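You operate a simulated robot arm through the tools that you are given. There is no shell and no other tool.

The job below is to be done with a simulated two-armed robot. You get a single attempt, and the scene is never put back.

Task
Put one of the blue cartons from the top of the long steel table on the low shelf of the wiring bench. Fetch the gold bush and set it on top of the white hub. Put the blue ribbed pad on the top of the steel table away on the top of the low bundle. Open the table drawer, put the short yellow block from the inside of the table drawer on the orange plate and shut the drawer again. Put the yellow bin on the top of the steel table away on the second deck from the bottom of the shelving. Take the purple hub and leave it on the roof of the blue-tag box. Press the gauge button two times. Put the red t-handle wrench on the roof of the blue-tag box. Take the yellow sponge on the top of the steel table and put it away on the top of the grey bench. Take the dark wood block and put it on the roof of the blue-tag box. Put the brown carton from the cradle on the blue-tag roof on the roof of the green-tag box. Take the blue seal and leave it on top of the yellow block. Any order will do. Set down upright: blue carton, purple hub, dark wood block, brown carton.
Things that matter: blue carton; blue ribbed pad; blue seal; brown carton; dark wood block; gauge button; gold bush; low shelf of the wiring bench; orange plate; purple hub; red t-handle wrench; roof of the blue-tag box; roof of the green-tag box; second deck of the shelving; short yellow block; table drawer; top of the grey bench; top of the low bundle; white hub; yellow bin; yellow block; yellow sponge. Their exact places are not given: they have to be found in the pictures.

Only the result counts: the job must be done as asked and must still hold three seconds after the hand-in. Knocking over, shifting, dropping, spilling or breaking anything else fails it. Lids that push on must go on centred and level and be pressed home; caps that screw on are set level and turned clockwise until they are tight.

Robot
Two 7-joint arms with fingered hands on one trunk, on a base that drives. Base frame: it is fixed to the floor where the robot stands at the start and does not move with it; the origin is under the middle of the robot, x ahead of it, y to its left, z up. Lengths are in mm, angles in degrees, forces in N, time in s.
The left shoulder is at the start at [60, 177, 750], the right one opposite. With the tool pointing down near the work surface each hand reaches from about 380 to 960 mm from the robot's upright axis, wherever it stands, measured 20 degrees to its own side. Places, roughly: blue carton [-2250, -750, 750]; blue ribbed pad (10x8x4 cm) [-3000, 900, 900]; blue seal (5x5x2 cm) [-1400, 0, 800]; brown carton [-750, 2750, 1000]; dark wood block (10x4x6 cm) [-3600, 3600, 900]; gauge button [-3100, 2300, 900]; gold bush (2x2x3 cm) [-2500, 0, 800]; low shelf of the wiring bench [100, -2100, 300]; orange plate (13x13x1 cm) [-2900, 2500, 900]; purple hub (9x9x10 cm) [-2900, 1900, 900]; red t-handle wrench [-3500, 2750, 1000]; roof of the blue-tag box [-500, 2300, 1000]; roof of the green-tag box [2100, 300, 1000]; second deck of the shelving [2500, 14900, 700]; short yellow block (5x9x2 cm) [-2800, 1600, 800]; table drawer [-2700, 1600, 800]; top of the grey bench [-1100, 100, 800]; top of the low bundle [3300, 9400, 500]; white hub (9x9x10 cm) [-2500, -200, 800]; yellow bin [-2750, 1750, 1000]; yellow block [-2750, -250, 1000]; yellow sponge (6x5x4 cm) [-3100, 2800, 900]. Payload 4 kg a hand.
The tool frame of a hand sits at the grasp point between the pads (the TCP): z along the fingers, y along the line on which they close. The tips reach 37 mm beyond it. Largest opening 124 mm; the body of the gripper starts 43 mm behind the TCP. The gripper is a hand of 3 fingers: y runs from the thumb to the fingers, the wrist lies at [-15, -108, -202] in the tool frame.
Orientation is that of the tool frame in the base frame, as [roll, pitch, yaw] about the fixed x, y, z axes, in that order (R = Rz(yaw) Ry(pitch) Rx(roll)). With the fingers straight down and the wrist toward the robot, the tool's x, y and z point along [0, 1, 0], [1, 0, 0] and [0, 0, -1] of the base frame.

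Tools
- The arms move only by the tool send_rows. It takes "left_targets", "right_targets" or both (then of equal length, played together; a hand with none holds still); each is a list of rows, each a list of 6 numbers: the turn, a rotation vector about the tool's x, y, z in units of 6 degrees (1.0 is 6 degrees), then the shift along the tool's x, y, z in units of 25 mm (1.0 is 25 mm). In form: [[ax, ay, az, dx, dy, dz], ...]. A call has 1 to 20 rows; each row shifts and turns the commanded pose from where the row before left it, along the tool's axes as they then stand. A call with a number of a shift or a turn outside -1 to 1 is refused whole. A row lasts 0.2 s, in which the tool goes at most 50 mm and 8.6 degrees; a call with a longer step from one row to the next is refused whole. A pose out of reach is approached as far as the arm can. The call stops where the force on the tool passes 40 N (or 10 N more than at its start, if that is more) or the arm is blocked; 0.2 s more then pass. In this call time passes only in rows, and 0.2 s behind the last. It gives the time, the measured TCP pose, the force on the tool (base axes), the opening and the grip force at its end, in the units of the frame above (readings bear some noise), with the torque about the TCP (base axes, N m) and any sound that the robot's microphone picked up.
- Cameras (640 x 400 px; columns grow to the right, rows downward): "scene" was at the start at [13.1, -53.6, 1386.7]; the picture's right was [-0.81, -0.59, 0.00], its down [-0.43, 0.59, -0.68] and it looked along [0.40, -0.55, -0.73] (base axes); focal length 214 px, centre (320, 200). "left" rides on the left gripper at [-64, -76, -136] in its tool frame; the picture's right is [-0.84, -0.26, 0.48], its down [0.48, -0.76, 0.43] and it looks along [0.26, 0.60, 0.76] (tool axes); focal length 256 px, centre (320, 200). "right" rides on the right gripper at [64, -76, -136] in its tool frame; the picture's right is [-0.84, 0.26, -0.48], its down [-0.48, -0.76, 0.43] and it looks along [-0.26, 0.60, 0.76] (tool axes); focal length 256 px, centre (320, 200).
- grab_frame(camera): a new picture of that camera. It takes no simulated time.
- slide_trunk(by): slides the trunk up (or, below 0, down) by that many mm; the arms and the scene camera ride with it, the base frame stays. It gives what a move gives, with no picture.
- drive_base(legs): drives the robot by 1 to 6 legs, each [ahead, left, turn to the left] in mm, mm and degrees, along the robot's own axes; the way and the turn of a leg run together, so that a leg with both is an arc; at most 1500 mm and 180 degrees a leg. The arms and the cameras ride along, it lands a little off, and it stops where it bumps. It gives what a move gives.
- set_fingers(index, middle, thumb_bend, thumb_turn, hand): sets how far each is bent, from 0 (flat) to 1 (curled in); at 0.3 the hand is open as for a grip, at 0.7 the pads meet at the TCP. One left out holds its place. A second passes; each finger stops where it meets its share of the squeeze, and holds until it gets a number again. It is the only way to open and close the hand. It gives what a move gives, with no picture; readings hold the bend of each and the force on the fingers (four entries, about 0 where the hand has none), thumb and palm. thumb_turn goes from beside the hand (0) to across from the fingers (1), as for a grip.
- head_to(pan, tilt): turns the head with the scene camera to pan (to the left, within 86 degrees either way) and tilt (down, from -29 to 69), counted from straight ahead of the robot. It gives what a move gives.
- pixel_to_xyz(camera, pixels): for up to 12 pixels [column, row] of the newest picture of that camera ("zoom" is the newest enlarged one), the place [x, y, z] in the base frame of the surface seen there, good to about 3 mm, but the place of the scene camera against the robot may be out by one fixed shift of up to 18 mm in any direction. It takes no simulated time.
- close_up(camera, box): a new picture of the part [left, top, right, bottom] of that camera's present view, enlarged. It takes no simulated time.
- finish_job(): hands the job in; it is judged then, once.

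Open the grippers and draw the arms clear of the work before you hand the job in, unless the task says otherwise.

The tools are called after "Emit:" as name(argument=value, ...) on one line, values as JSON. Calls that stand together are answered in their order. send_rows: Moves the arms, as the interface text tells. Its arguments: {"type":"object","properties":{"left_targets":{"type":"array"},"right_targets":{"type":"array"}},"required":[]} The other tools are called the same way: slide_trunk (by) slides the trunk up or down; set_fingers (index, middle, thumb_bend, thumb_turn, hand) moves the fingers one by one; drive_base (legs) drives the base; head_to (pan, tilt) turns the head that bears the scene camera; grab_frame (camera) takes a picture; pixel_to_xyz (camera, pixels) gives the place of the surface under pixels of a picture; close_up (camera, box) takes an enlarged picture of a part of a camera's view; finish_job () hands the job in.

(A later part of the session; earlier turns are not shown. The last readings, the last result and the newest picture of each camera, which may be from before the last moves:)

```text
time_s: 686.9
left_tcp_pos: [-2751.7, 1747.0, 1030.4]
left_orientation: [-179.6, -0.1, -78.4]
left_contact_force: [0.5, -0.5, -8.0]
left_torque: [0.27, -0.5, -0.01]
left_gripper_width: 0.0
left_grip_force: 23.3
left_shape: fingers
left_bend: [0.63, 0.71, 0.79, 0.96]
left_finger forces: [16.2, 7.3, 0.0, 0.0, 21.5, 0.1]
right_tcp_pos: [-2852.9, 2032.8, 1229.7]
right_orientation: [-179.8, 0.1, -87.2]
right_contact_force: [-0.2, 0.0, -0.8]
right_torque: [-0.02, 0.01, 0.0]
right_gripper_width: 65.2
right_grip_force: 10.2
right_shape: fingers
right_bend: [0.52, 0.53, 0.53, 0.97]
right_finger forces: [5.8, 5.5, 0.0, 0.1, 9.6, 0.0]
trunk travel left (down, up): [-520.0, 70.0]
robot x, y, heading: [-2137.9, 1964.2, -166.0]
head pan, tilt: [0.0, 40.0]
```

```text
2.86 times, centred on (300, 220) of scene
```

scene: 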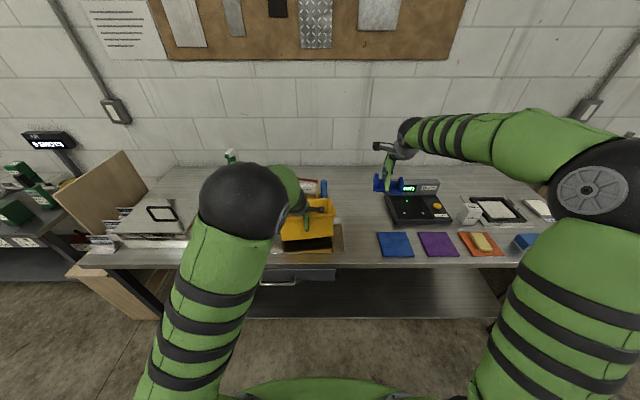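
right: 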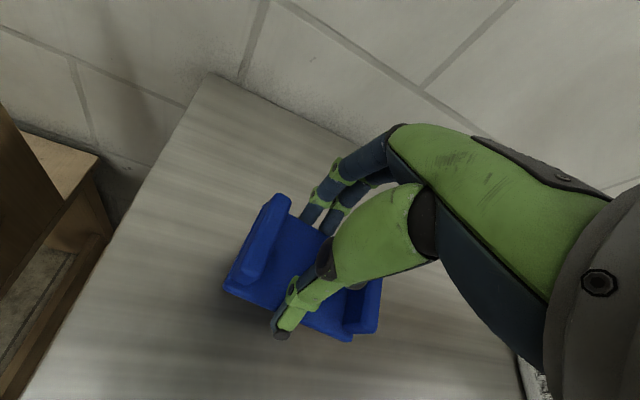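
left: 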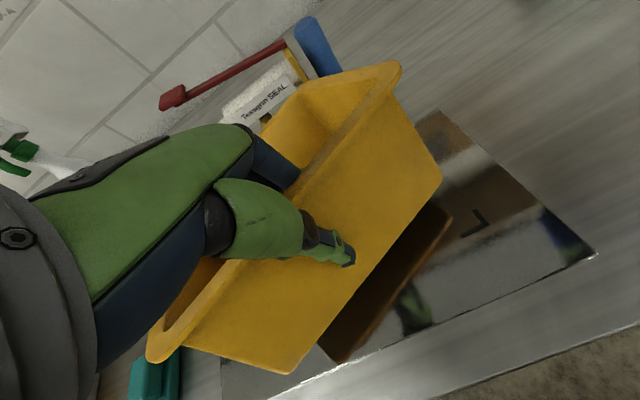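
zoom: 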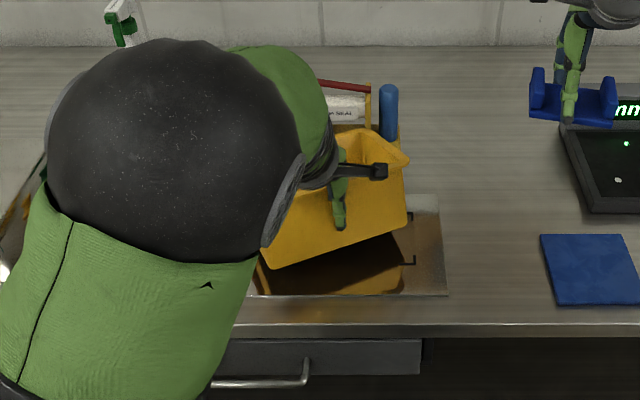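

One hand cannot hold the bin level (≈8 N, far off-centre). I set it back down, deliver the pad first, and will fetch the bin with both hands afterwards.

Emit:
send_rows(left_targets=[[0, 0, 0, 0, 0, 0.8], [0, 0, 0, 0, 0, 0.6], [0, 0, 0, 0, 0, 0.3]])

Emit:
grab_frame(camera="left")

```text
time_s: 687.7
left_tcp_pos: [-2752.3, 1748.7, 989.9]
left_orientation: [-179.7, -0.1, -78.6]
left_contact_force: [1.3, 0.8, -2.2]
left_torque: [-0.08, 0.07, -0.08]
left_gripper_width: 0.1
left_grip_force: 21.1
left_shape: fingers
left_bend: [0.63, 0.72, 0.79, 0.95]
left_finger forces: [13.4, 6.4, 0.0, 0.0, 21.1, 0.0]
right_tcp_pos: [-2852.6, 2033.9, 1229.7]
right_orientation: [-179.9, 0.1, -87.1]
right_contact_force: [0.6, 0.7, -0.5]
right_torque: [0.01, 0.01, -0.01]
right_gripper_width: 65.1
right_grip_force: 10.6
right_shape: fingers
right_bend: [0.52, 0.53, 0.53, 0.97]
right_finger forces: [5.8, 5.5, 0.1, 0.0, 9.7, 0.0]
trunk travel left (down, up): [-520.0, 70.0]
robot x, y, heading: [-2132.8, 1967.1, -165.9]
head pan, tilt: [0.0, 40.0]
```

```text
taken
```

left: 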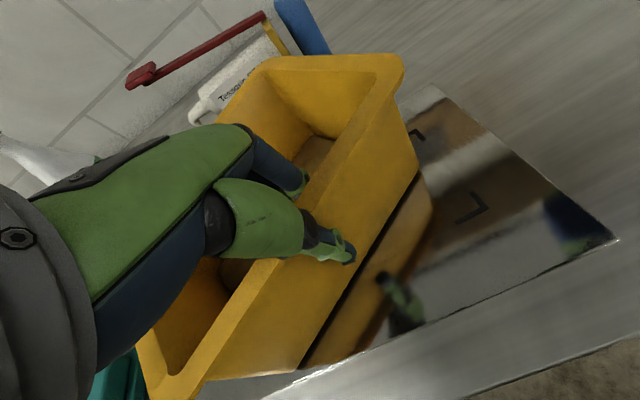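

Emit:
send_rows(left_targets=[[0, 0, 0, 0, 0, 0.15]])

Emit:
set_fingers(hand="left", index=0.55, middle=0.58, thumb_bend=0.62)

Emit:
set_fingers(hand="left", index=0.45, middle=0.45, thumb_bend=0.45)

Emit:
send_rows(left_targets=[[0, 0, 0, 0, 0, -0.5], [0, 0, 0, 0, 0, -1], [0, 0, 0, 0, 0, -1], [0, 0, 0, 0, 0, -1], [0, 0, 0, 0, 0, -1], [0, 0, 0, 0, 0, -1], [0, 0, 0, 0, 0, -1], [0, 0, 0, 0, 0, -1], [0, 0, 0, 0, 0, -1]])

Emit:
grab_frame(camera="left")

Emit:
grab_frame(camera="scene")

```text
time_s: 688.1
left_tcp_pos: [-2752.9, 1748.7, 986.1]
left_orientation: [-179.6, -0.1, -78.6]
left_contact_force: [0.5, 2.6, -1.7]
left_torque: [-0.16, 0.19, -0.09]
left_gripper_width: 0.0
left_grip_force: 22.5
left_shape: fingers
left_bend: [0.63, 0.72, 0.79, 0.95]
left_finger forces: [14.1, 7.7, 0.1, 0.0, 23.2, 0.0]
right_tcp_pos: [-2852.4, 2033.8, 1230.1]
right_orientation: [-179.9, 0.1, -87.2]
right_contact_force: [1.0, 1.1, -1.3]
right_torque: [0.01, -0.04, 0.02]
right_gripper_width: 65.0
right_grip_force: 10.6
right_shape: fingers
right_bend: [0.52, 0.53, 0.53, 0.97]
right_finger forces: [5.8, 5.5, 0.1, 0.0, 9.6, 0.0]
trunk travel left (down, up): [-520.0, 70.0]
robot x, y, heading: [-2136.5, 1962.7, -166.3]
head pan, tilt: [0.0, 40.0]
```

```text
time_s: 689.1
left_tcp_pos: [-2753.0, 1748.2, 984.5]
left_orientation: [-179.7, 0.0, -78.6]
left_contact_force: [0.5, -0.7, -0.7]
left_torque: [0.02, -0.02, 0.0]
left_gripper_width: 35.6
left_grip_force: 0.0
left_shape: fingers
left_bend: [0.55, 0.57, 0.62, 0.97]
left_finger forces: [0.1, 0.1, 0.0, 0.1, 0.0, 0.0]
right_tcp_pos: [-2852.6, 2033.9, 1230.3]
right_orientation: [-179.8, 0.0, -87.1]
right_contact_force: [-0.4, 0.0, -1.0]
right_torque: [0.0, 0.03, 0.03]
right_gripper_width: 65.4
right_grip_force: 10.4
right_shape: fingers
right_bend: [0.52, 0.53, 0.53, 0.97]
right_finger forces: [5.8, 5.5, 0.0, 0.1, 9.5, 0.0]
trunk travel left (down, up): [-520.0, 70.0]
robot x, y, heading: [-2133.9, 1962.7, -166.2]
head pan, tilt: [0.0, 40.0]
```

```text
time_s: 690.1
left_tcp_pos: [-2753.5, 1747.1, 984.6]
left_orientation: [-179.7, -0.1, -78.6]
left_contact_force: [-0.3, 0.5, 0.9]
left_torque: [0.01, 0.0, 0.01]
left_gripper_width: 77.4
left_grip_force: 0.0
left_shape: fingers
left_bend: [0.45, 0.45, 0.45, 0.97]
left_finger forces: [0.0, 0.0, 0.1, 0.0, 0.0, 0.1]
right_tcp_pos: [-2853.3, 2032.8, 1230.1]
right_orientation: [-179.9, 0.1, -87.1]
right_contact_force: [-0.4, 0.4, -0.8]
right_torque: [-0.02, 0.0, 0.01]
right_gripper_width: 65.2
right_grip_force: 9.9
right_shape: fingers
right_bend: [0.52, 0.53, 0.53, 0.97]
right_finger forces: [5.8, 5.5, 0.1, 0.1, 9.7, 0.0]
trunk travel left (down, up): [-520.0, 70.0]
robot x, y, heading: [-2132.5, 1964.0, -165.9]
head pan, tilt: [0.0, 40.0]
```

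```text
time_s: 692.1
left_tcp_pos: [-2754.3, 1748.5, 1197.2]
left_orientation: [-179.7, -0.1, -78.6]
left_contact_force: [-0.7, -0.1, -1.0]
left_torque: [0.03, 0.01, -0.02]
left_gripper_width: 77.4
left_grip_force: 0.0
left_shape: fingers
left_bend: [0.45, 0.45, 0.45, 0.97]
left_finger forces: [0.0, 0.0, 0.1, 0.1, 0.0, 0.0]
right_tcp_pos: [-2851.4, 2033.9, 1230.7]
right_orientation: [-179.9, 0.0, -87.2]
right_contact_force: [0.3, 1.0, -0.7]
right_torque: [0.0, 0.01, -0.01]
right_gripper_width: 65.2
right_grip_force: 10.0
right_shape: fingers
right_bend: [0.52, 0.53, 0.53, 0.97]
right_finger forces: [5.8, 5.5, 0.1, 0.1, 9.7, 0.0]
trunk travel left (down, up): [-520.0, 70.0]
robot x, y, heading: [-2137.0, 1962.7, -166.2]
head pan, tilt: [0.0, 40.0]
```

```text
taken
```

left: 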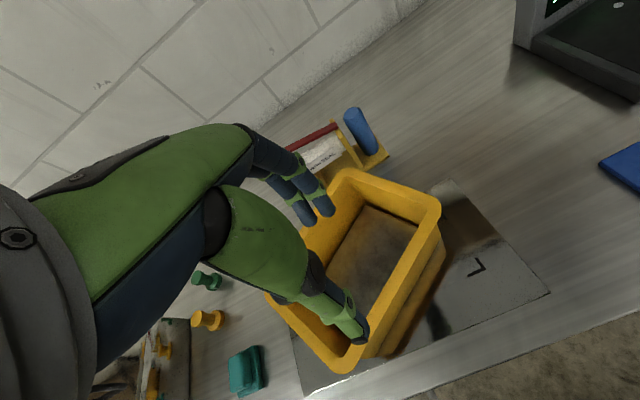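

```text
taken
```

scene: 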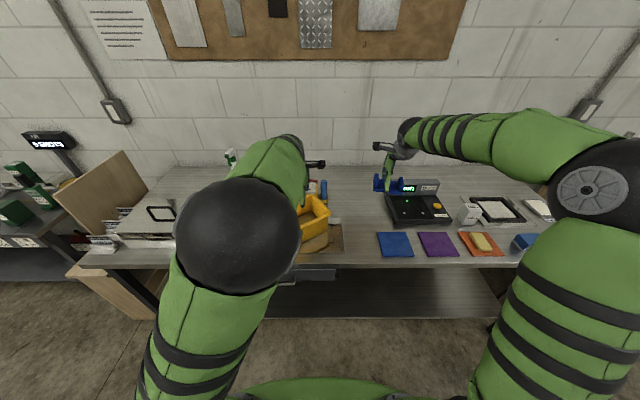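

The bin stands safely. Now I take the pad toward the low bundle: back off, turn and drive north-east.

Emit:
drive_base(legs=[[-350, 0, 0], [0, 0, -94], [1450, 0, 0], [0, 0, -35], [1500, 0, 0]])

Emit:
head_to(pan=0, tilt=20)

Emit:
grab_frame(camera="scene")

```text
time_s: 713.8
left_tcp_pos: [-1120.9, 5409.2, 1197.7]
left_orientation: [-179.7, -0.2, 150.8]
left_contact_force: [-0.6, -0.1, 0.0]
left_torque: [0.02, 0.01, 0.0]
left_gripper_width: 77.6
left_grip_force: 0.0
left_shape: fingers
left_bend: [0.45, 0.45, 0.45, 0.97]
left_finger forces: [0.0, 0.0, 0.0, 0.1, 0.0, 0.0]
right_tcp_pos: [-839.5, 5297.8, 1229.8]
right_orientation: [-179.9, 0.1, 142.1]
right_contact_force: [0.7, -0.7, -1.4]
right_torque: [0.01, 0.01, -0.01]
right_gripper_width: 64.8
right_grip_force: 10.2
right_shape: fingers
right_bend: [0.53, 0.53, 0.53, 0.97]
right_finger forces: [5.5, 5.2, 0.1, 0.1, 9.1, 0.0]
trunk travel left (down, up): [-520.0, 70.0]
robot x, y, heading: [-1358.3, 4802.7, 63.1]
head pan, tilt: [0.0, 40.0]
```

```text
time_s: 714.6
left_tcp_pos: [-1120.9, 5408.8, 1197.1]
left_orientation: [-179.7, 0.0, 150.7]
left_contact_force: [-0.1, -0.6, 0.1]
left_torque: [0.01, 0.01, 0.0]
left_gripper_width: 77.6
left_grip_force: 0.0
left_shape: fingers
left_bend: [0.45, 0.45, 0.45, 0.97]
left_finger forces: [0.0, 0.1, 0.0, 0.0, 0.1, 0.1]
right_tcp_pos: [-840.1, 5297.6, 1230.6]
right_orientation: [-180.0, 0.1, 142.1]
right_contact_force: [-0.2, -0.5, -1.4]
right_torque: [0.01, 0.0, -0.04]
right_gripper_width: 64.5
right_grip_force: 10.6
right_shape: fingers
right_bend: [0.53, 0.53, 0.53, 0.97]
right_finger forces: [5.6, 5.3, 0.1, 0.0, 9.2, 0.1]
trunk travel left (down, up): [-520.0, 70.0]
robot x, y, heading: [-1359.3, 4802.4, 62.9]
head pan, tilt: [0.0, 20.0]
```

```text
taken
```

scene: 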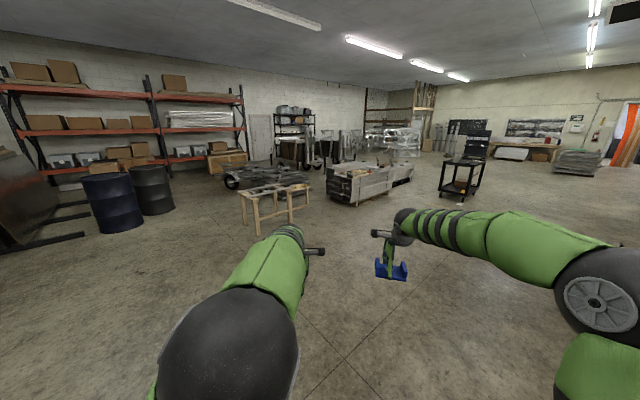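

The stacked bundle is at (370,180). I zoom in on it and the shelving beyond.

Emit:
close_up(camera="scene", box=[220, 100, 460, 230])

Emit:
pixel_to_xyz(camera="zoom", pixels=[[300, 185], [350, 190], [410, 185], [470, 190], [490, 175], [360, 215], [400, 230], [180, 110], [200, 150], [440, 120], [150, 190], [100, 250]])

```text
2.67 times, centred on (340, 165) of scene
```

zoom: 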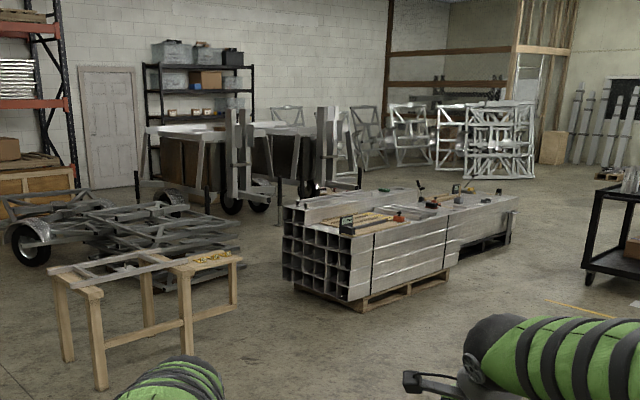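

```text
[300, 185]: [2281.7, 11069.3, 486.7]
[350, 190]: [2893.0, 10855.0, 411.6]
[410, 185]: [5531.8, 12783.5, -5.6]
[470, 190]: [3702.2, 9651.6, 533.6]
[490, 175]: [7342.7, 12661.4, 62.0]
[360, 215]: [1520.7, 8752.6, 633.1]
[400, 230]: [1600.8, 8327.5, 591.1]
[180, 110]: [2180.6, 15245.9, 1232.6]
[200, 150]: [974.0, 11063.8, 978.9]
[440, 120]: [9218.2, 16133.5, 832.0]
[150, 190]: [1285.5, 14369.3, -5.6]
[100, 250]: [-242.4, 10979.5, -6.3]
```

The lower part of the stack is the "low bundle" around (3300–3700, 9400–9650), z≈530. I drive toward it across the open floor.

Emit:
drive_base(legs=[[0, 0, -26], [1500, 0, 0], [1500, 0, 0], [900, 0, 0]])

Emit:
head_to(pan=20, tilt=20)

Emit:
grab_frame(camera="scene")

```text
time_s: 734.8
left_tcp_pos: [2269.6, 7547.5, 1197.2]
left_orientation: [-179.7, -0.1, 125.3]
left_contact_force: [-0.2, 0.2, 0.5]
left_torque: [0.03, 0.03, -0.03]
left_gripper_width: 77.5
left_grip_force: 0.0
left_shape: fingers
left_bend: [0.45, 0.45, 0.45, 0.98]
left_finger forces: [0.0, 0.0, 0.0, 0.0, 0.0, 0.0]
right_tcp_pos: [2473.7, 7324.6, 1229.0]
right_orientation: [-179.9, 0.1, 116.7]
right_contact_force: [-0.7, 0.1, -0.7]
right_torque: [0.0, 0.01, -0.01]
right_gripper_width: 64.3
right_grip_force: 10.1
right_shape: fingers
right_bend: [0.53, 0.53, 0.53, 0.97]
right_finger forces: [5.5, 5.2, 0.0, 0.0, 9.1, 0.1]
trunk travel left (down, up): [-520.0, 70.0]
robot x, y, heading: [1790.0, 7098.4, 37.6]
head pan, tilt: [0.0, 20.0]
```

```text
time_s: 735.6
left_tcp_pos: [2270.6, 7546.7, 1197.0]
left_orientation: [-179.7, -0.1, 125.3]
left_contact_force: [-0.3, -0.5, 0.3]
left_torque: [0.04, 0.0, 0.03]
left_gripper_width: 77.7
left_grip_force: 0.0
left_shape: fingers
left_bend: [0.45, 0.45, 0.45, 0.98]
left_finger forces: [0.0, 0.0, 0.0, 0.0, 0.0, 0.0]
right_tcp_pos: [2475.2, 7325.7, 1230.1]
right_orientation: [-179.9, 0.0, 116.7]
right_contact_force: [0.8, 0.2, -0.4]
right_torque: [-0.01, 0.01, -0.02]
right_gripper_width: 64.2
right_grip_force: 10.2
right_shape: fingers
right_bend: [0.53, 0.53, 0.53, 0.97]
right_finger forces: [5.5, 5.2, 0.0, 0.1, 9.2, 0.0]
trunk travel left (down, up): [-520.0, 70.0]
robot x, y, heading: [1788.0, 7099.8, 37.6]
head pan, tilt: [20.0, 20.0]
```

```text
taken
```

scene: 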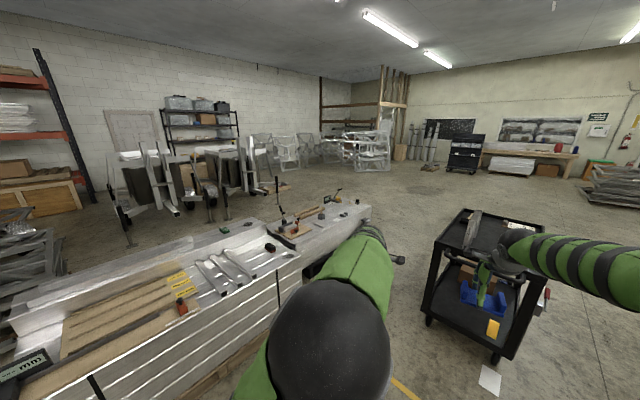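

The tall bundle is on my left, the low one ahead at (330,215), a black cart on the right. I measure.

Emit:
pixel_to_xyz(camera="scene", pixels=[[330, 210], [355, 208], [290, 225], [320, 235], [270, 250], [200, 330], [440, 240], [500, 360], [430, 320], [530, 225], [340, 200], [390, 300]])

Emit:
close_up(camera="scene", box=[230, 170, 420, 290])

```text
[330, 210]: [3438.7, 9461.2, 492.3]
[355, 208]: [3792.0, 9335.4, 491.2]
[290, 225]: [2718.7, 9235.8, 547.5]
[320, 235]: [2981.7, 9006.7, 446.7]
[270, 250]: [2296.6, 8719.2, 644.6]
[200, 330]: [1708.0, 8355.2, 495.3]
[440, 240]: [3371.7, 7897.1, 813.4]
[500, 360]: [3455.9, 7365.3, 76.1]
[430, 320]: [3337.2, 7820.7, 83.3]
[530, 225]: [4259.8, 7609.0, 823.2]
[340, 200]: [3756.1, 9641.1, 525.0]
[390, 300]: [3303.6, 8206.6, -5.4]
```

```text
3.33 times, centred on (325, 230) of scene
```

zoom: 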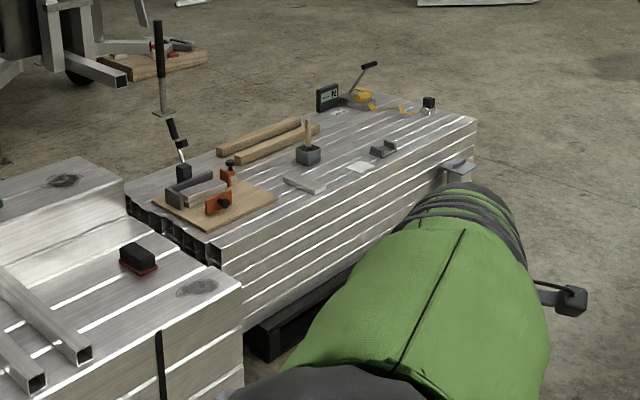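

I measure the low bundle's near edge and a free spot on its top.

Emit:
pixel_to_xyz(camera="zoom", pixels=[[300, 222], [350, 192], [400, 165], [450, 136], [330, 205], [380, 175], [420, 150], [303, 183], [360, 165], [385, 148], [475, 120], [230, 265]])

```text
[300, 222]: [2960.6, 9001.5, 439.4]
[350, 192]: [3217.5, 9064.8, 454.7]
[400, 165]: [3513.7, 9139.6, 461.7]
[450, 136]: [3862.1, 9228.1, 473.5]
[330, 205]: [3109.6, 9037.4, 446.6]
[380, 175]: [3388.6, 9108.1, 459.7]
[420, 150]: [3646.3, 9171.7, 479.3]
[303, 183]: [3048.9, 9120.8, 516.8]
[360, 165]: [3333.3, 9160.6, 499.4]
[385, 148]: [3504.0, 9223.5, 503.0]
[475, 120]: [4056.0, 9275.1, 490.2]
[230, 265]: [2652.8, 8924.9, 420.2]
```

Near face of the low bundle runs parallel to my n-axis at t≈7982; a free top area is at n≈5900. I turn to face it and drive along.

Emit:
drive_base(legs=[[0, 0, 66.8], [860, -1190, 0]])

Emit:
head_to(pan=-40, tilt=35)

Emit:
grab_frame(camera="scene")

```text
time_s: 745.6
left_tcp_pos: [2529.6, 8808.7, 1196.3]
left_orientation: [-179.7, -0.1, -169.6]
left_contact_force: [0.6, -0.3, 0.0]
left_torque: [0.01, -0.01, -0.01]
left_gripper_width: 77.6
left_grip_force: 0.1
left_shape: fingers
left_bend: [0.45, 0.45, 0.45, 0.98]
left_finger forces: [0.0, 0.0, 0.0, 0.0, 0.1, 0.0]
right_tcp_pos: [2816.4, 8901.7, 1229.4]
right_orientation: [-179.9, 0.1, -178.0]
right_contact_force: [-0.1, 0.3, -0.9]
right_torque: [-0.02, 0.02, 0.02]
right_gripper_width: 63.7
right_grip_force: 9.5
right_shape: fingers
right_bend: [0.53, 0.53, 0.53, 0.97]
right_finger forces: [5.4, 5.0, 0.1, 0.1, 8.9, 0.1]
trunk travel left (down, up): [-520.0, 70.0]
robot x, y, heading: [2732.8, 8188.4, 103.1]
head pan, tilt: [20.0, 20.0]
```

```text
time_s: 746.9
left_tcp_pos: [2529.2, 8808.7, 1196.5]
left_orientation: [-179.7, -0.1, -169.6]
left_contact_force: [0.9, -0.2, 0.3]
left_torque: [0.01, 0.0, -0.01]
left_gripper_width: 77.6
left_grip_force: 0.1
left_shape: fingers
left_bend: [0.45, 0.45, 0.45, 0.98]
left_finger forces: [0.0, 0.1, 0.0, 0.0, 0.0, 0.0]
right_tcp_pos: [2814.6, 8902.0, 1231.0]
right_orientation: [-179.9, 0.0, -178.1]
right_contact_force: [-0.3, 1.1, -0.2]
right_torque: [-0.01, -0.02, 0.0]
right_gripper_width: 63.9
right_grip_force: 9.9
right_shape: fingers
right_bend: [0.53, 0.53, 0.53, 0.97]
right_finger forces: [5.4, 5.1, 0.0, 0.0, 9.0, 0.0]
trunk travel left (down, up): [-520.0, 70.0]
robot x, y, heading: [2735.6, 8186.7, 102.9]
head pan, tilt: [-40.0, 35.0]
```

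```text
taken
```

scene: 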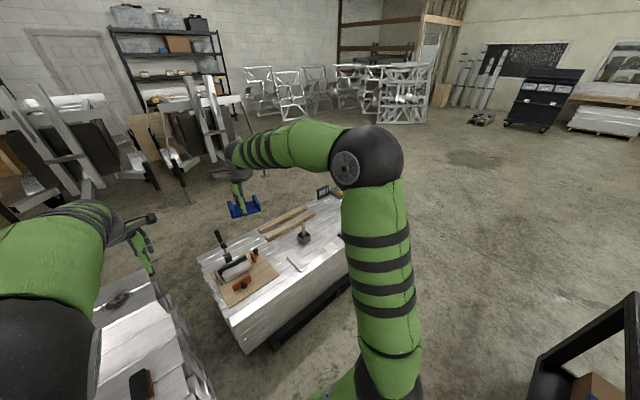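

Clear. I move right along the low bundle to its far end.

Emit:
drive_base(legs=[[100, -950, 1.3]])

Emit:
grab_frame(camera="right")

Emit:
head_to(pan=-15, tilt=45)

Emit:
grab_frame(camera="scene")

```text
time_s: 751.9
left_tcp_pos: [3440.7, 9113.1, 1196.6]
left_orientation: [-179.7, -0.1, -170.4]
left_contact_force: [0.4, -0.6, -0.2]
left_torque: [0.02, 0.01, 0.0]
left_gripper_width: 77.2
left_grip_force: 0.0
left_shape: fingers
left_bend: [0.45, 0.45, 0.45, 0.98]
left_finger forces: [0.0, 0.1, 0.1, 0.0, 0.1, 0.0]
right_tcp_pos: [3728.9, 9200.0, 1230.0]
right_orientation: [-179.9, -0.1, -179.0]
right_contact_force: [-0.2, 0.2, -1.4]
right_torque: [0.0, 0.01, -0.01]
right_gripper_width: 63.6
right_grip_force: 10.0
right_shape: fingers
right_bend: [0.53, 0.53, 0.53, 0.97]
right_finger forces: [5.4, 5.1, 0.0, 0.0, 8.9, 0.0]
trunk travel left (down, up): [-520.0, 70.0]
robot x, y, heading: [3637.2, 8486.7, 102.0]
head pan, tilt: [-40.0, 35.0]
```

```text
taken
```

right: 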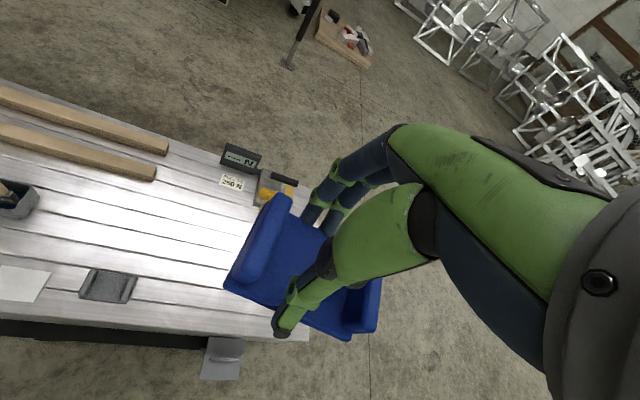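

```text
time_s: 752.8
left_tcp_pos: [3441.8, 9111.8, 1195.9]
left_orientation: [-179.8, -0.1, -170.3]
left_contact_force: [-0.1, -0.3, 0.5]
left_torque: [-0.01, 0.0, 0.02]
left_gripper_width: 77.7
left_grip_force: 0.0
left_shape: fingers
left_bend: [0.45, 0.45, 0.45, 0.98]
left_finger forces: [0.1, 0.0, 0.0, 0.1, 0.1, 0.0]
right_tcp_pos: [3729.4, 9200.3, 1229.0]
right_orientation: [-179.9, 0.1, -179.0]
right_contact_force: [0.6, 0.1, -0.6]
right_torque: [0.0, 0.01, 0.02]
right_gripper_width: 63.9
right_grip_force: 9.7
right_shape: fingers
right_bend: [0.53, 0.53, 0.53, 0.97]
right_finger forces: [5.4, 5.1, 0.0, 0.0, 8.9, 0.1]
trunk travel left (down, up): [-520.0, 70.0]
robot x, y, heading: [3633.8, 8488.3, 102.4]
head pan, tilt: [-15.0, 45.0]
```

```text
taken
```

scene: 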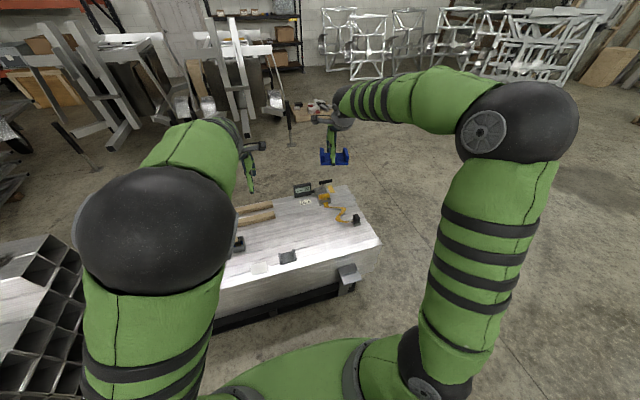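

I measure the free top area near the bundle's right end.

Emit:
pixel_to_xyz(camera="right", pixels=[[190, 250], [180, 310], [200, 200], [250, 330], [300, 325], [130, 290], [230, 340], [215, 270], [230, 180], [150, 250]])

Emit:
pixel_to_xyz(camera="scene", pixels=[[335, 238], [310, 240], [355, 235], [375, 243], [300, 250], [340, 215], [320, 205]])

```text
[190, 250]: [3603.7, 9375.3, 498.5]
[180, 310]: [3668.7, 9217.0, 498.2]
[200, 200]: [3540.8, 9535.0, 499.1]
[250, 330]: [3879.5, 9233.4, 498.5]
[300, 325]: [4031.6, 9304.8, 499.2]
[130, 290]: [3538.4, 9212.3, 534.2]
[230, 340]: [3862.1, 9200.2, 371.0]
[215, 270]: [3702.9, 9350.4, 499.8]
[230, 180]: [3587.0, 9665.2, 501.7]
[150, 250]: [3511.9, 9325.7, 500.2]
```

```text
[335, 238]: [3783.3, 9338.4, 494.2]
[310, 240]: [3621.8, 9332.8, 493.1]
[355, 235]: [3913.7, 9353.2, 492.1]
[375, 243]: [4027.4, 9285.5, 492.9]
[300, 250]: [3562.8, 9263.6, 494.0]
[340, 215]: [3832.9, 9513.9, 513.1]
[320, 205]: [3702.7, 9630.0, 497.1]
```

Top z≈499; target (3770,9320). I lower the trunk 470 mm, then move the pad forward and down.

Emit:
slide_trunk(by=-470)

Emit:
send_rows(right_targets=[[0, 0, 0, -0.34, 0.95, 0], [0, 0, 0, -0.34, 0.95, 0], [0, 0, 0, -0.34, 0.95, 0], [0, 0, 0, -0.35, 0.96, 0], [0, 0, 0, -0.35, 0.96, 0], [0, 0, 0, 0, 0, 1], [0, 0, 0, 0, 0, 1], [0, 0, 0, 0, 0, 1], [0, 0, 0, 0, 0, 1], [0, 0, 0, 0, 0, 1], [0, 0, 0, 0, 0, 1]])

Emit:
grab_frame(camera="right")

Emit:
grab_frame(camera="scene")

```text
refused: -470 is not a number from -400 to 400
```

```text
time_s: 755.2
left_tcp_pos: [3440.3, 9112.4, 1197.1]
left_orientation: [-179.7, -0.1, -170.5]
left_contact_force: [0.1, 0.2, 0.5]
left_torque: [0.0, 0.01, 0.01]
left_gripper_width: 77.7
left_grip_force: 0.1
left_shape: fingers
left_bend: [0.45, 0.45, 0.45, 0.98]
left_finger forces: [0.0, 0.1, 0.0, 0.0, 0.0, 0.0]
right_tcp_pos: [3768.8, 9320.2, 1078.3]
right_orientation: [-179.9, 0.1, -179.0]
right_contact_force: [-0.2, 1.4, -0.6]
right_torque: [0.02, -0.02, 0.03]
right_gripper_width: 63.8
right_grip_force: 9.5
right_shape: fingers
right_bend: [0.53, 0.53, 0.53, 0.97]
right_finger forces: [5.5, 5.1, 0.0, 0.0, 8.8, 0.1]
trunk travel left (down, up): [-520.0, 70.0]
robot x, y, heading: [3632.9, 8483.3, 101.9]
head pan, tilt: [-15.0, 45.0]
```

```text
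taken
```

right: 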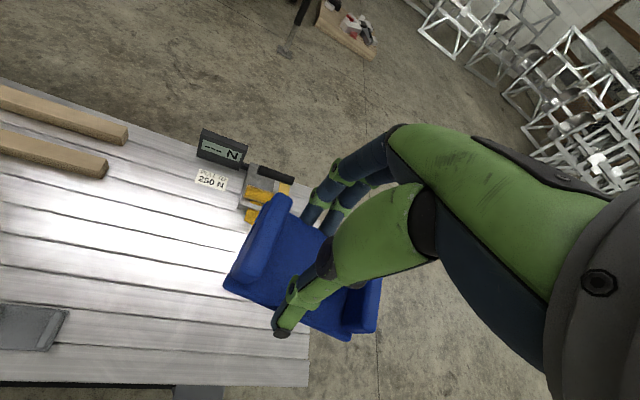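

```text
taken
```

scene: 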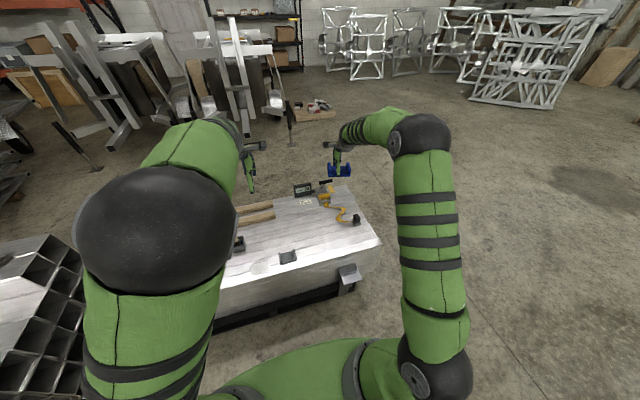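

The trunk move was refused (max 400 per call), the arm moved as planned. I now slide down 400 and check.

Emit:
slide_trunk(by=-400)

Emit:
grab_frame(camera="right")

```text
time_s: 759.0
left_tcp_pos: [3440.6, 9111.3, 797.1]
left_orientation: [-179.7, -0.1, -170.4]
left_contact_force: [0.0, 0.9, 0.1]
left_torque: [-0.01, -0.01, 0.0]
left_gripper_width: 77.6
left_grip_force: 0.1
left_shape: fingers
left_bend: [0.45, 0.45, 0.45, 0.98]
left_finger forces: [0.1, 0.0, 0.0, 0.1, 0.1, 0.1]
right_tcp_pos: [3769.5, 9320.7, 679.5]
right_orientation: [-179.9, 0.1, -178.9]
right_contact_force: [1.1, -0.1, -1.3]
right_torque: [0.01, 0.0, 0.01]
right_gripper_width: 64.0
right_grip_force: 9.5
right_shape: fingers
right_bend: [0.53, 0.53, 0.53, 0.97]
right_finger forces: [5.4, 5.0, 0.0, 0.0, 8.8, 0.0]
trunk travel left (down, up): [-120.0, 470.0]
robot x, y, heading: [3634.1, 8488.4, 101.9]
head pan, tilt: [-15.0, 45.0]
```

```text
taken
```

right: 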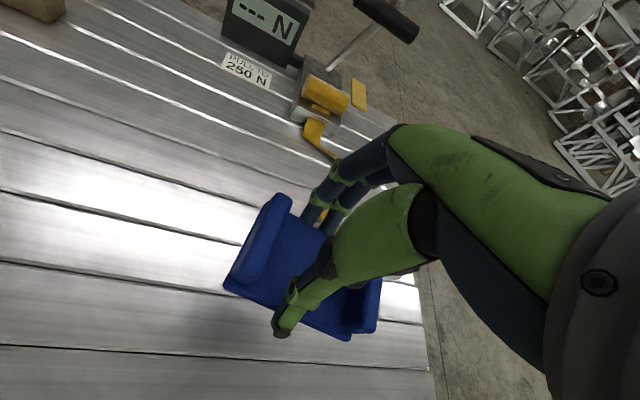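

A yellow strap lies just behind the pad; I shift 45 mm toward the front and 30 mm left, then descend.

Emit:
send_rows(right_targets=[[0, 0, 0, 0.6, -0.9, 0], [0, 0, 0, 0.6, -0.9, 0], [0, 0, 0, 0, 0, 1], [0, 0, 0, 0, 0, 1], [0, 0, 0, 0, 0, 1], [0, 0, 0, 0, 0, 1]])

Emit:
grab_frame(camera="right")

```text
time_s: 760.4
left_tcp_pos: [3439.5, 9111.6, 797.9]
left_orientation: [-179.7, -0.1, -170.4]
left_contact_force: [0.4, 0.5, -0.4]
left_torque: [0.0, 0.0, -0.03]
left_gripper_width: 77.5
left_grip_force: 0.0
left_shape: fingers
left_bend: [0.45, 0.45, 0.45, 0.98]
left_finger forces: [0.0, 0.1, 0.1, 0.0, 0.1, 0.0]
right_tcp_pos: [3741.1, 9276.6, 580.4]
right_orientation: [-179.9, 0.1, -178.9]
right_contact_force: [-0.3, -0.4, -1.0]
right_torque: [0.01, 0.0, -0.01]
right_gripper_width: 63.7
right_grip_force: 9.6
right_shape: fingers
right_bend: [0.53, 0.53, 0.53, 0.97]
right_finger forces: [5.3, 5.1, 0.1, 0.0, 8.8, 0.1]
trunk travel left (down, up): [-120.0, 470.0]
robot x, y, heading: [3636.8, 8486.3, 101.9]
head pan, tilt: [-15.0, 45.0]
```

```text
taken
```

right: 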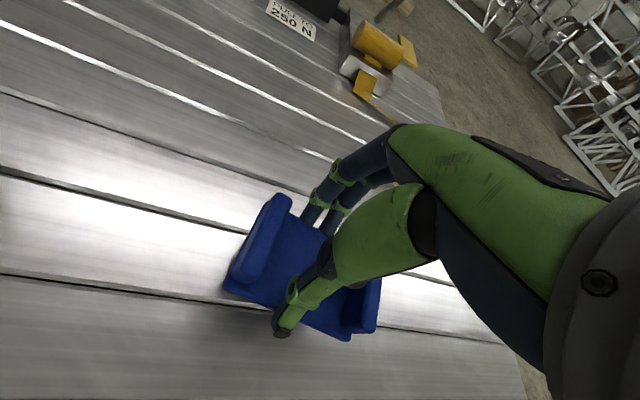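

About 39 mm above the top. I lower to contact.

Emit:
send_rows(right_targets=[[0, 0, 0, 0, 0, 0.8], [0, 0, 0, 0, 0, 0.6], [0, 0, 0, 0, 0, 0.1]])

```text
time_s: 761.2
left_tcp_pos: [3441.0, 9111.7, 796.5]
left_orientation: [-179.7, -0.2, -170.3]
left_contact_force: [0.1, 0.0, 0.0]
left_torque: [-0.02, 0.0, 0.01]
left_gripper_width: 77.8
left_grip_force: 0.0
left_shape: fingers
left_bend: [0.45, 0.45, 0.45, 0.98]
left_finger forces: [0.1, 0.1, 0.0, 0.1, 0.1, 0.0]
right_tcp_pos: [3739.7, 9276.8, 543.8]
right_orientation: [180.0, 0.0, -179.1]
right_contact_force: [-1.7, -1.9, 6.0]
right_torque: [-0.09, 0.0, 0.03]
right_gripper_width: 63.6
right_grip_force: 11.9
right_shape: fingers
right_bend: [0.53, 0.53, 0.53, 0.97]
right_finger forces: [5.0, 8.5, 0.1, 0.0, 11.5, 0.1]
trunk travel left (down, up): [-120.0, 470.0]
robot x, y, heading: [3635.5, 8488.2, 102.0]
head pan, tilt: [-15.0, 45.0]
```

Contact. I open slightly, rise a little, open fully and lift away.

Emit:
set_fingers(hand="right", index=0.47, middle=0.47, thumb_bend=0.47)

Emit:
send_rows(right_targets=[[0, 0, 0, 0, 0, -0.3]])

Emit:
set_fingers(hand="right", index=0.38, middle=0.38, thumb_bend=0.38)

Emit:
send_rows(right_targets=[[0, 0, 0, 0, 0, -1], [0, 0, 0, 0, 0, -1], [0, 0, 0, 0, 0, -1], [0, 0, 0, 0, 0, -1], [0, 0, 0, 0, 0, -1], [0, 0, 0, 0, 0, -1], [0, 0, 0, 0, 0, -1], [0, 0, 0, 0, 0, -1]])

Emit:
grab_frame(camera="right")

```text
time_s: 762.2
left_tcp_pos: [3440.6, 9111.1, 797.4]
left_orientation: [-179.8, -0.1, -170.5]
left_contact_force: [1.0, -0.5, 0.0]
left_torque: [0.02, -0.02, 0.02]
left_gripper_width: 77.6
left_grip_force: 0.1
left_shape: fingers
left_bend: [0.45, 0.45, 0.45, 0.98]
left_finger forces: [0.0, 0.0, 0.1, 0.1, 0.0, 0.0]
right_tcp_pos: [3740.3, 9276.9, 541.8]
right_orientation: [-180.0, 0.1, -179.0]
right_contact_force: [-1.1, -0.6, 3.3]
right_torque: [-0.01, 0.02, -0.01]
right_gripper_width: 72.7
right_grip_force: 1.8
right_shape: fingers
right_bend: [0.47, 0.47, 0.47, 0.97]
right_finger forces: [0.4, 1.0, 0.0, 0.0, 1.4, 0.1]
trunk travel left (down, up): [-120.0, 470.0]
robot x, y, heading: [3633.4, 8487.0, 102.1]
head pan, tilt: [-15.0, 45.0]
```

```text
time_s: 762.6
left_tcp_pos: [3440.2, 9111.2, 796.1]
left_orientation: [-179.7, 0.0, -170.3]
left_contact_force: [-0.5, 0.1, -0.2]
left_torque: [-0.02, 0.0, 0.0]
left_gripper_width: 77.6
left_grip_force: 0.0
left_shape: fingers
left_bend: [0.45, 0.45, 0.45, 0.98]
left_finger forces: [0.0, 0.1, 0.0, 0.0, 0.0, 0.0]
right_tcp_pos: [3741.4, 9276.3, 549.1]
right_orientation: [-179.8, 0.1, -178.9]
right_contact_force: [0.2, 0.3, -0.7]
right_torque: [0.0, 0.0, 0.01]
right_gripper_width: 71.8
right_grip_force: 0.1
right_shape: fingers
right_bend: [0.47, 0.47, 0.47, 0.97]
right_finger forces: [0.0, 0.0, 0.0, 0.1, 0.1, 0.0]
trunk travel left (down, up): [-120.0, 470.0]
robot x, y, heading: [3635.6, 8485.8, 101.8]
head pan, tilt: [-15.0, 45.0]
```

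```text
time_s: 763.6
left_tcp_pos: [3440.5, 9112.8, 796.4]
left_orientation: [-179.7, -0.1, -170.5]
left_contact_force: [-0.4, 0.4, -0.6]
left_torque: [0.03, 0.01, 0.02]
left_gripper_width: 77.6
left_grip_force: 0.1
left_shape: fingers
left_bend: [0.45, 0.45, 0.45, 0.98]
left_finger forces: [0.1, 0.0, 0.1, 0.0, 0.0, 0.1]
right_tcp_pos: [3740.9, 9274.8, 549.2]
right_orientation: [-179.9, 0.2, -179.1]
right_contact_force: [-0.3, -0.7, 0.6]
right_torque: [0.02, -0.01, 0.0]
right_gripper_width: 99.2
right_grip_force: 0.0
right_shape: fingers
right_bend: [0.38, 0.38, 0.38, 0.97]
right_finger forces: [0.1, 0.1, 0.1, 0.1, 0.1, 0.1]
trunk travel left (down, up): [-120.0, 470.0]
robot x, y, heading: [3636.1, 8485.4, 101.6]
head pan, tilt: [-15.0, 45.0]
```

```text
time_s: 765.4
left_tcp_pos: [3440.1, 9112.3, 796.4]
left_orientation: [-179.7, -0.1, -170.4]
left_contact_force: [-0.8, -0.6, 0.8]
left_torque: [-0.01, -0.01, -0.01]
left_gripper_width: 77.7
left_grip_force: 0.1
left_shape: fingers
left_bend: [0.45, 0.45, 0.45, 0.98]
left_finger forces: [0.0, 0.0, 0.0, 0.1, 0.0, 0.0]
right_tcp_pos: [3738.9, 9274.9, 751.0]
right_orientation: [-179.9, 0.1, -179.0]
right_contact_force: [0.2, 0.0, -0.2]
right_torque: [0.0, -0.01, 0.04]
right_gripper_width: 99.2
right_grip_force: 0.2
right_shape: fingers
right_bend: [0.38, 0.38, 0.38, 0.97]
right_finger forces: [0.1, 0.1, 0.0, 0.1, 0.0, 0.0]
trunk travel left (down, up): [-120.0, 470.0]
robot x, y, heading: [3635.0, 8489.0, 101.9]
head pan, tilt: [-15.0, 45.0]
```

```text
taken
```

right: 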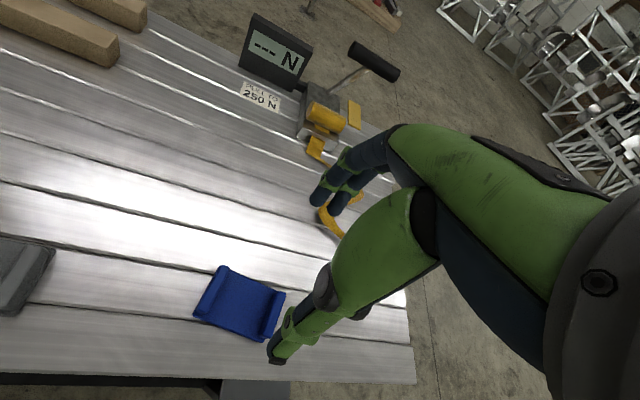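

The pad lies on the low bundle. While here I raise the trunk and look at the shelving straight ahead to plan the bin's delivery.

Emit:
slide_trunk(by=400)

Emit:
head_to(pan=0, tilt=10)

Emit:
grab_frame(camera="scene")

Emit:
close_up(camera="scene", box=[240, 100, 420, 240])

```text
time_s: 769.2
left_tcp_pos: [3439.2, 9112.2, 1196.2]
left_orientation: [-179.8, -0.1, -170.4]
left_contact_force: [0.0, 0.6, 0.2]
left_torque: [0.0, 0.01, -0.01]
left_gripper_width: 77.5
left_grip_force: 0.1
left_shape: fingers
left_bend: [0.45, 0.45, 0.45, 0.98]
left_finger forces: [0.0, 0.0, 0.0, 0.1, 0.0, 0.1]
right_tcp_pos: [3737.8, 9275.3, 1151.6]
right_orientation: [-179.9, 0.1, -179.0]
right_contact_force: [0.8, -0.3, -0.8]
right_torque: [-0.03, 0.01, -0.02]
right_gripper_width: 99.1
right_grip_force: 0.1
right_shape: fingers
right_bend: [0.38, 0.38, 0.38, 0.97]
right_finger forces: [0.0, 0.0, 0.0, 0.0, 0.0, 0.0]
trunk travel left (down, up): [-520.0, 70.0]
robot x, y, heading: [3633.7, 8483.8, 101.9]
head pan, tilt: [-15.0, 45.0]
```

```text
time_s: 770.2
left_tcp_pos: [3440.1, 9113.2, 1196.9]
left_orientation: [-179.7, -0.1, -170.4]
left_contact_force: [0.6, 0.8, -0.3]
left_torque: [0.0, -0.02, 0.02]
left_gripper_width: 77.6
left_grip_force: 0.1
left_shape: fingers
left_bend: [0.45, 0.45, 0.45, 0.98]
left_finger forces: [0.0, 0.0, 0.0, 0.1, 0.1, 0.0]
right_tcp_pos: [3738.9, 9276.2, 1151.2]
right_orientation: [-179.9, 0.0, -179.1]
right_contact_force: [-0.4, -0.1, 0.4]
right_torque: [-0.01, 0.0, 0.0]
right_gripper_width: 99.5
right_grip_force: 0.1
right_shape: fingers
right_bend: [0.38, 0.38, 0.38, 0.97]
right_finger forces: [0.0, 0.0, 0.0, 0.0, 0.0, 0.0]
trunk travel left (down, up): [-520.0, 70.0]
robot x, y, heading: [3635.5, 8487.9, 102.3]
head pan, tilt: [0.0, 10.0]
```

```text
taken
```

scene: 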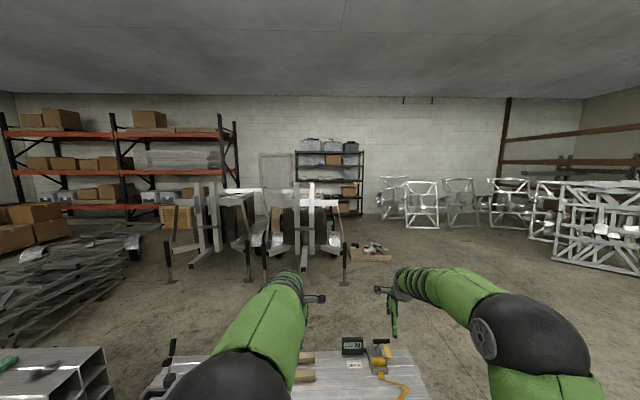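

```text
2.86 times, centred on (330, 170) of scene
```

zoom: 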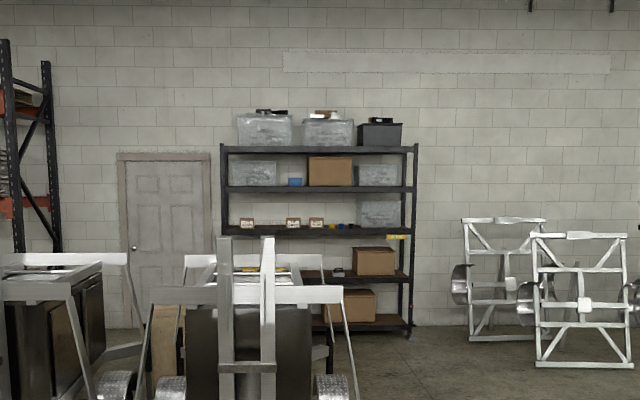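

The black shelving has five decks; the second from the bottom is at zoom row ≈275. I measure it.

Emit:
pixel_to_xyz(camera="zoom", pixels=[[345, 282], [400, 278], [345, 325], [405, 332], [320, 236], [400, 233], [373, 260], [320, 275], [413, 200], [225, 200], [345, 310], [420, 340]])

```text
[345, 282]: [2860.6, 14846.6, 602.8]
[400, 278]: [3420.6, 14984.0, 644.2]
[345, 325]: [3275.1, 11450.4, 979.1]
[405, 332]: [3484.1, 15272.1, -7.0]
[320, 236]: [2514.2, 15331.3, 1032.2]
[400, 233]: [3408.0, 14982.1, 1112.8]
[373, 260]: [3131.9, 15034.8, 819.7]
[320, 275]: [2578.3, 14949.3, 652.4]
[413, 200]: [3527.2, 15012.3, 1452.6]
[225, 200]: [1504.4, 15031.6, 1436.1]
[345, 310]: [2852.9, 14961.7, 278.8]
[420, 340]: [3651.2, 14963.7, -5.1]
```

Second deck top ≈ z 660, front edge y≈14950, next deck ≈ z 1080; the right part (x≈2300–3400) is reachable. I return for the bin.

Emit:
drive_base(legs=[[-80, 950, 0], [-800, 1190, 0], [-530, 1190, 0], [-530, 1190, 0], [-530, 1190, 0]])

```text
time_s: 800.2
left_tcp_pos: [-1584.8, 5495.9, 1197.8]
left_orientation: [-179.7, -0.1, -169.5]
left_contact_force: [0.0, -0.6, -0.7]
left_torque: [-0.02, -0.02, 0.01]
left_gripper_width: 77.8
left_grip_force: 0.1
left_shape: fingers
left_bend: [0.45, 0.45, 0.45, 0.98]
left_finger forces: [0.1, 0.0, 0.0, 0.0, 0.0, 0.0]
right_tcp_pos: [-1287.8, 5664.6, 1150.8]
right_orientation: [-179.9, 0.0, -178.1]
right_contact_force: [0.7, 0.0, -0.2]
right_torque: [0.03, 0.01, 0.01]
right_gripper_width: 99.1
right_grip_force: 0.1
right_shape: fingers
right_bend: [0.38, 0.38, 0.38, 0.97]
right_finger forces: [0.1, 0.1, 0.0, 0.1, 0.0, 0.1]
trunk travel left (down, up): [-520.0, 70.0]
robot x, y, heading: [-1381.4, 4878.4, 102.9]
head pan, tilt: [0.0, 10.0]
```

Emit:
drive_base(legs=[[-1140, 945, 0], [0, 0, 91.5], [0, 1100, 0], [200, 470, 0]])

Emit:
head_to(pan=0, tilt=40)

Emit:
grab_frame(camera="scene")

```text
time_s: 819.2
left_tcp_pos: [-2431.6, 1768.9, 1197.2]
left_orientation: [-179.7, 0.0, -77.2]
left_contact_force: [0.4, 0.6, -0.2]
left_torque: [0.05, 0.0, -0.02]
left_gripper_width: 77.6
left_grip_force: 0.2
left_shape: fingers
left_bend: [0.45, 0.45, 0.45, 0.98]
left_finger forces: [0.0, 0.1, 0.1, 0.0, 0.0, 0.0]
right_tcp_pos: [-2613.6, 2056.3, 1151.8]
right_orientation: [-179.8, 0.1, -85.7]
right_contact_force: [-0.4, -0.7, 0.1]
right_torque: [0.01, -0.01, 0.01]
right_gripper_width: 99.4
right_grip_force: 0.0
right_shape: fingers
right_bend: [0.38, 0.38, 0.38, 0.97]
right_finger forces: [0.0, 0.1, 0.0, 0.1, 0.0, 0.1]
trunk travel left (down, up): [-520.0, 70.0]
robot x, y, heading: [-1820.7, 1997.6, -164.6]
head pan, tilt: [0.0, 10.0]
```

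```text
time_s: 820.1
left_tcp_pos: [-2433.5, 1769.3, 1197.0]
left_orientation: [-179.7, -0.1, -77.1]
left_contact_force: [-0.2, -0.1, -0.4]
left_torque: [0.03, 0.04, -0.03]
left_gripper_width: 77.4
left_grip_force: 0.1
left_shape: fingers
left_bend: [0.45, 0.45, 0.45, 0.98]
left_finger forces: [0.1, 0.0, 0.1, 0.1, 0.0, 0.0]
right_tcp_pos: [-2613.6, 2055.8, 1150.6]
right_orientation: [-179.9, 0.1, -85.7]
right_contact_force: [-0.9, 0.5, 0.0]
right_torque: [-0.02, 0.0, -0.02]
right_gripper_width: 99.4
right_grip_force: 0.2
right_shape: fingers
right_bend: [0.38, 0.38, 0.38, 0.98]
right_finger forces: [0.0, 0.0, 0.1, 0.0, 0.0, 0.0]
trunk travel left (down, up): [-520.0, 70.0]
robot x, y, heading: [-1820.5, 1997.2, -164.6]
head pan, tilt: [0.0, 40.0]
```

```text
taken
```

scene: 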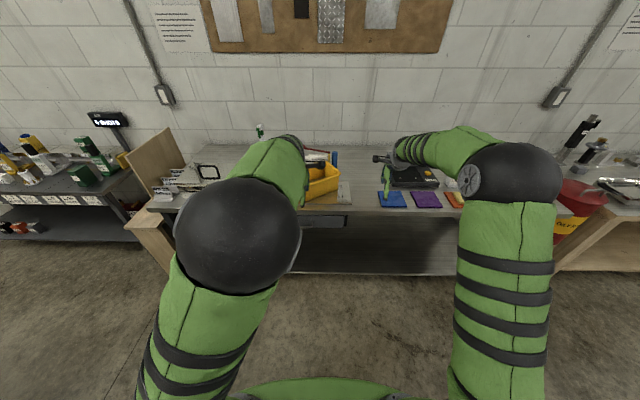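

I look at the bin with both wrist cameras.

Emit:
grab_frame(camera="left")

Emit:
grab_frame(camera="right")

Emit:
close_up(camera="scene", box=[240, 120, 400, 240])

```text
taken
```

left: 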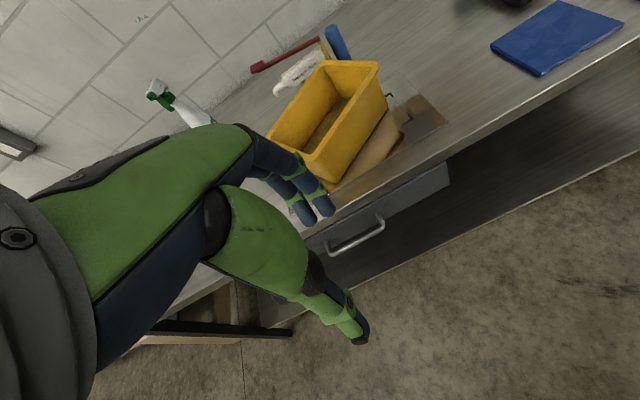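

```text
taken
```

right: 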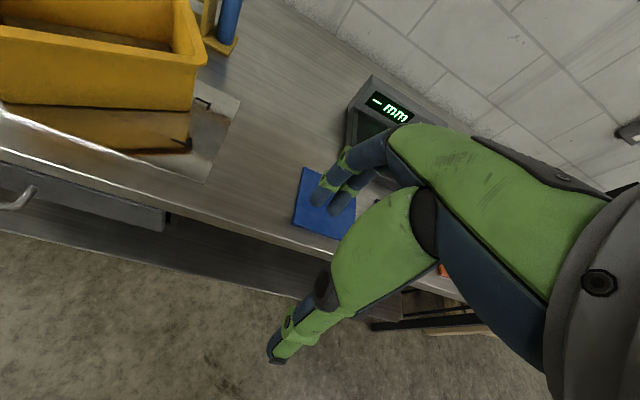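

```text
3.33 times, centred on (320, 180) of scene
```

zoom: 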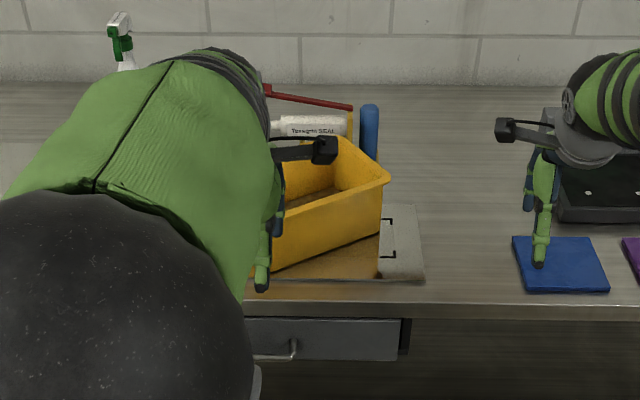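

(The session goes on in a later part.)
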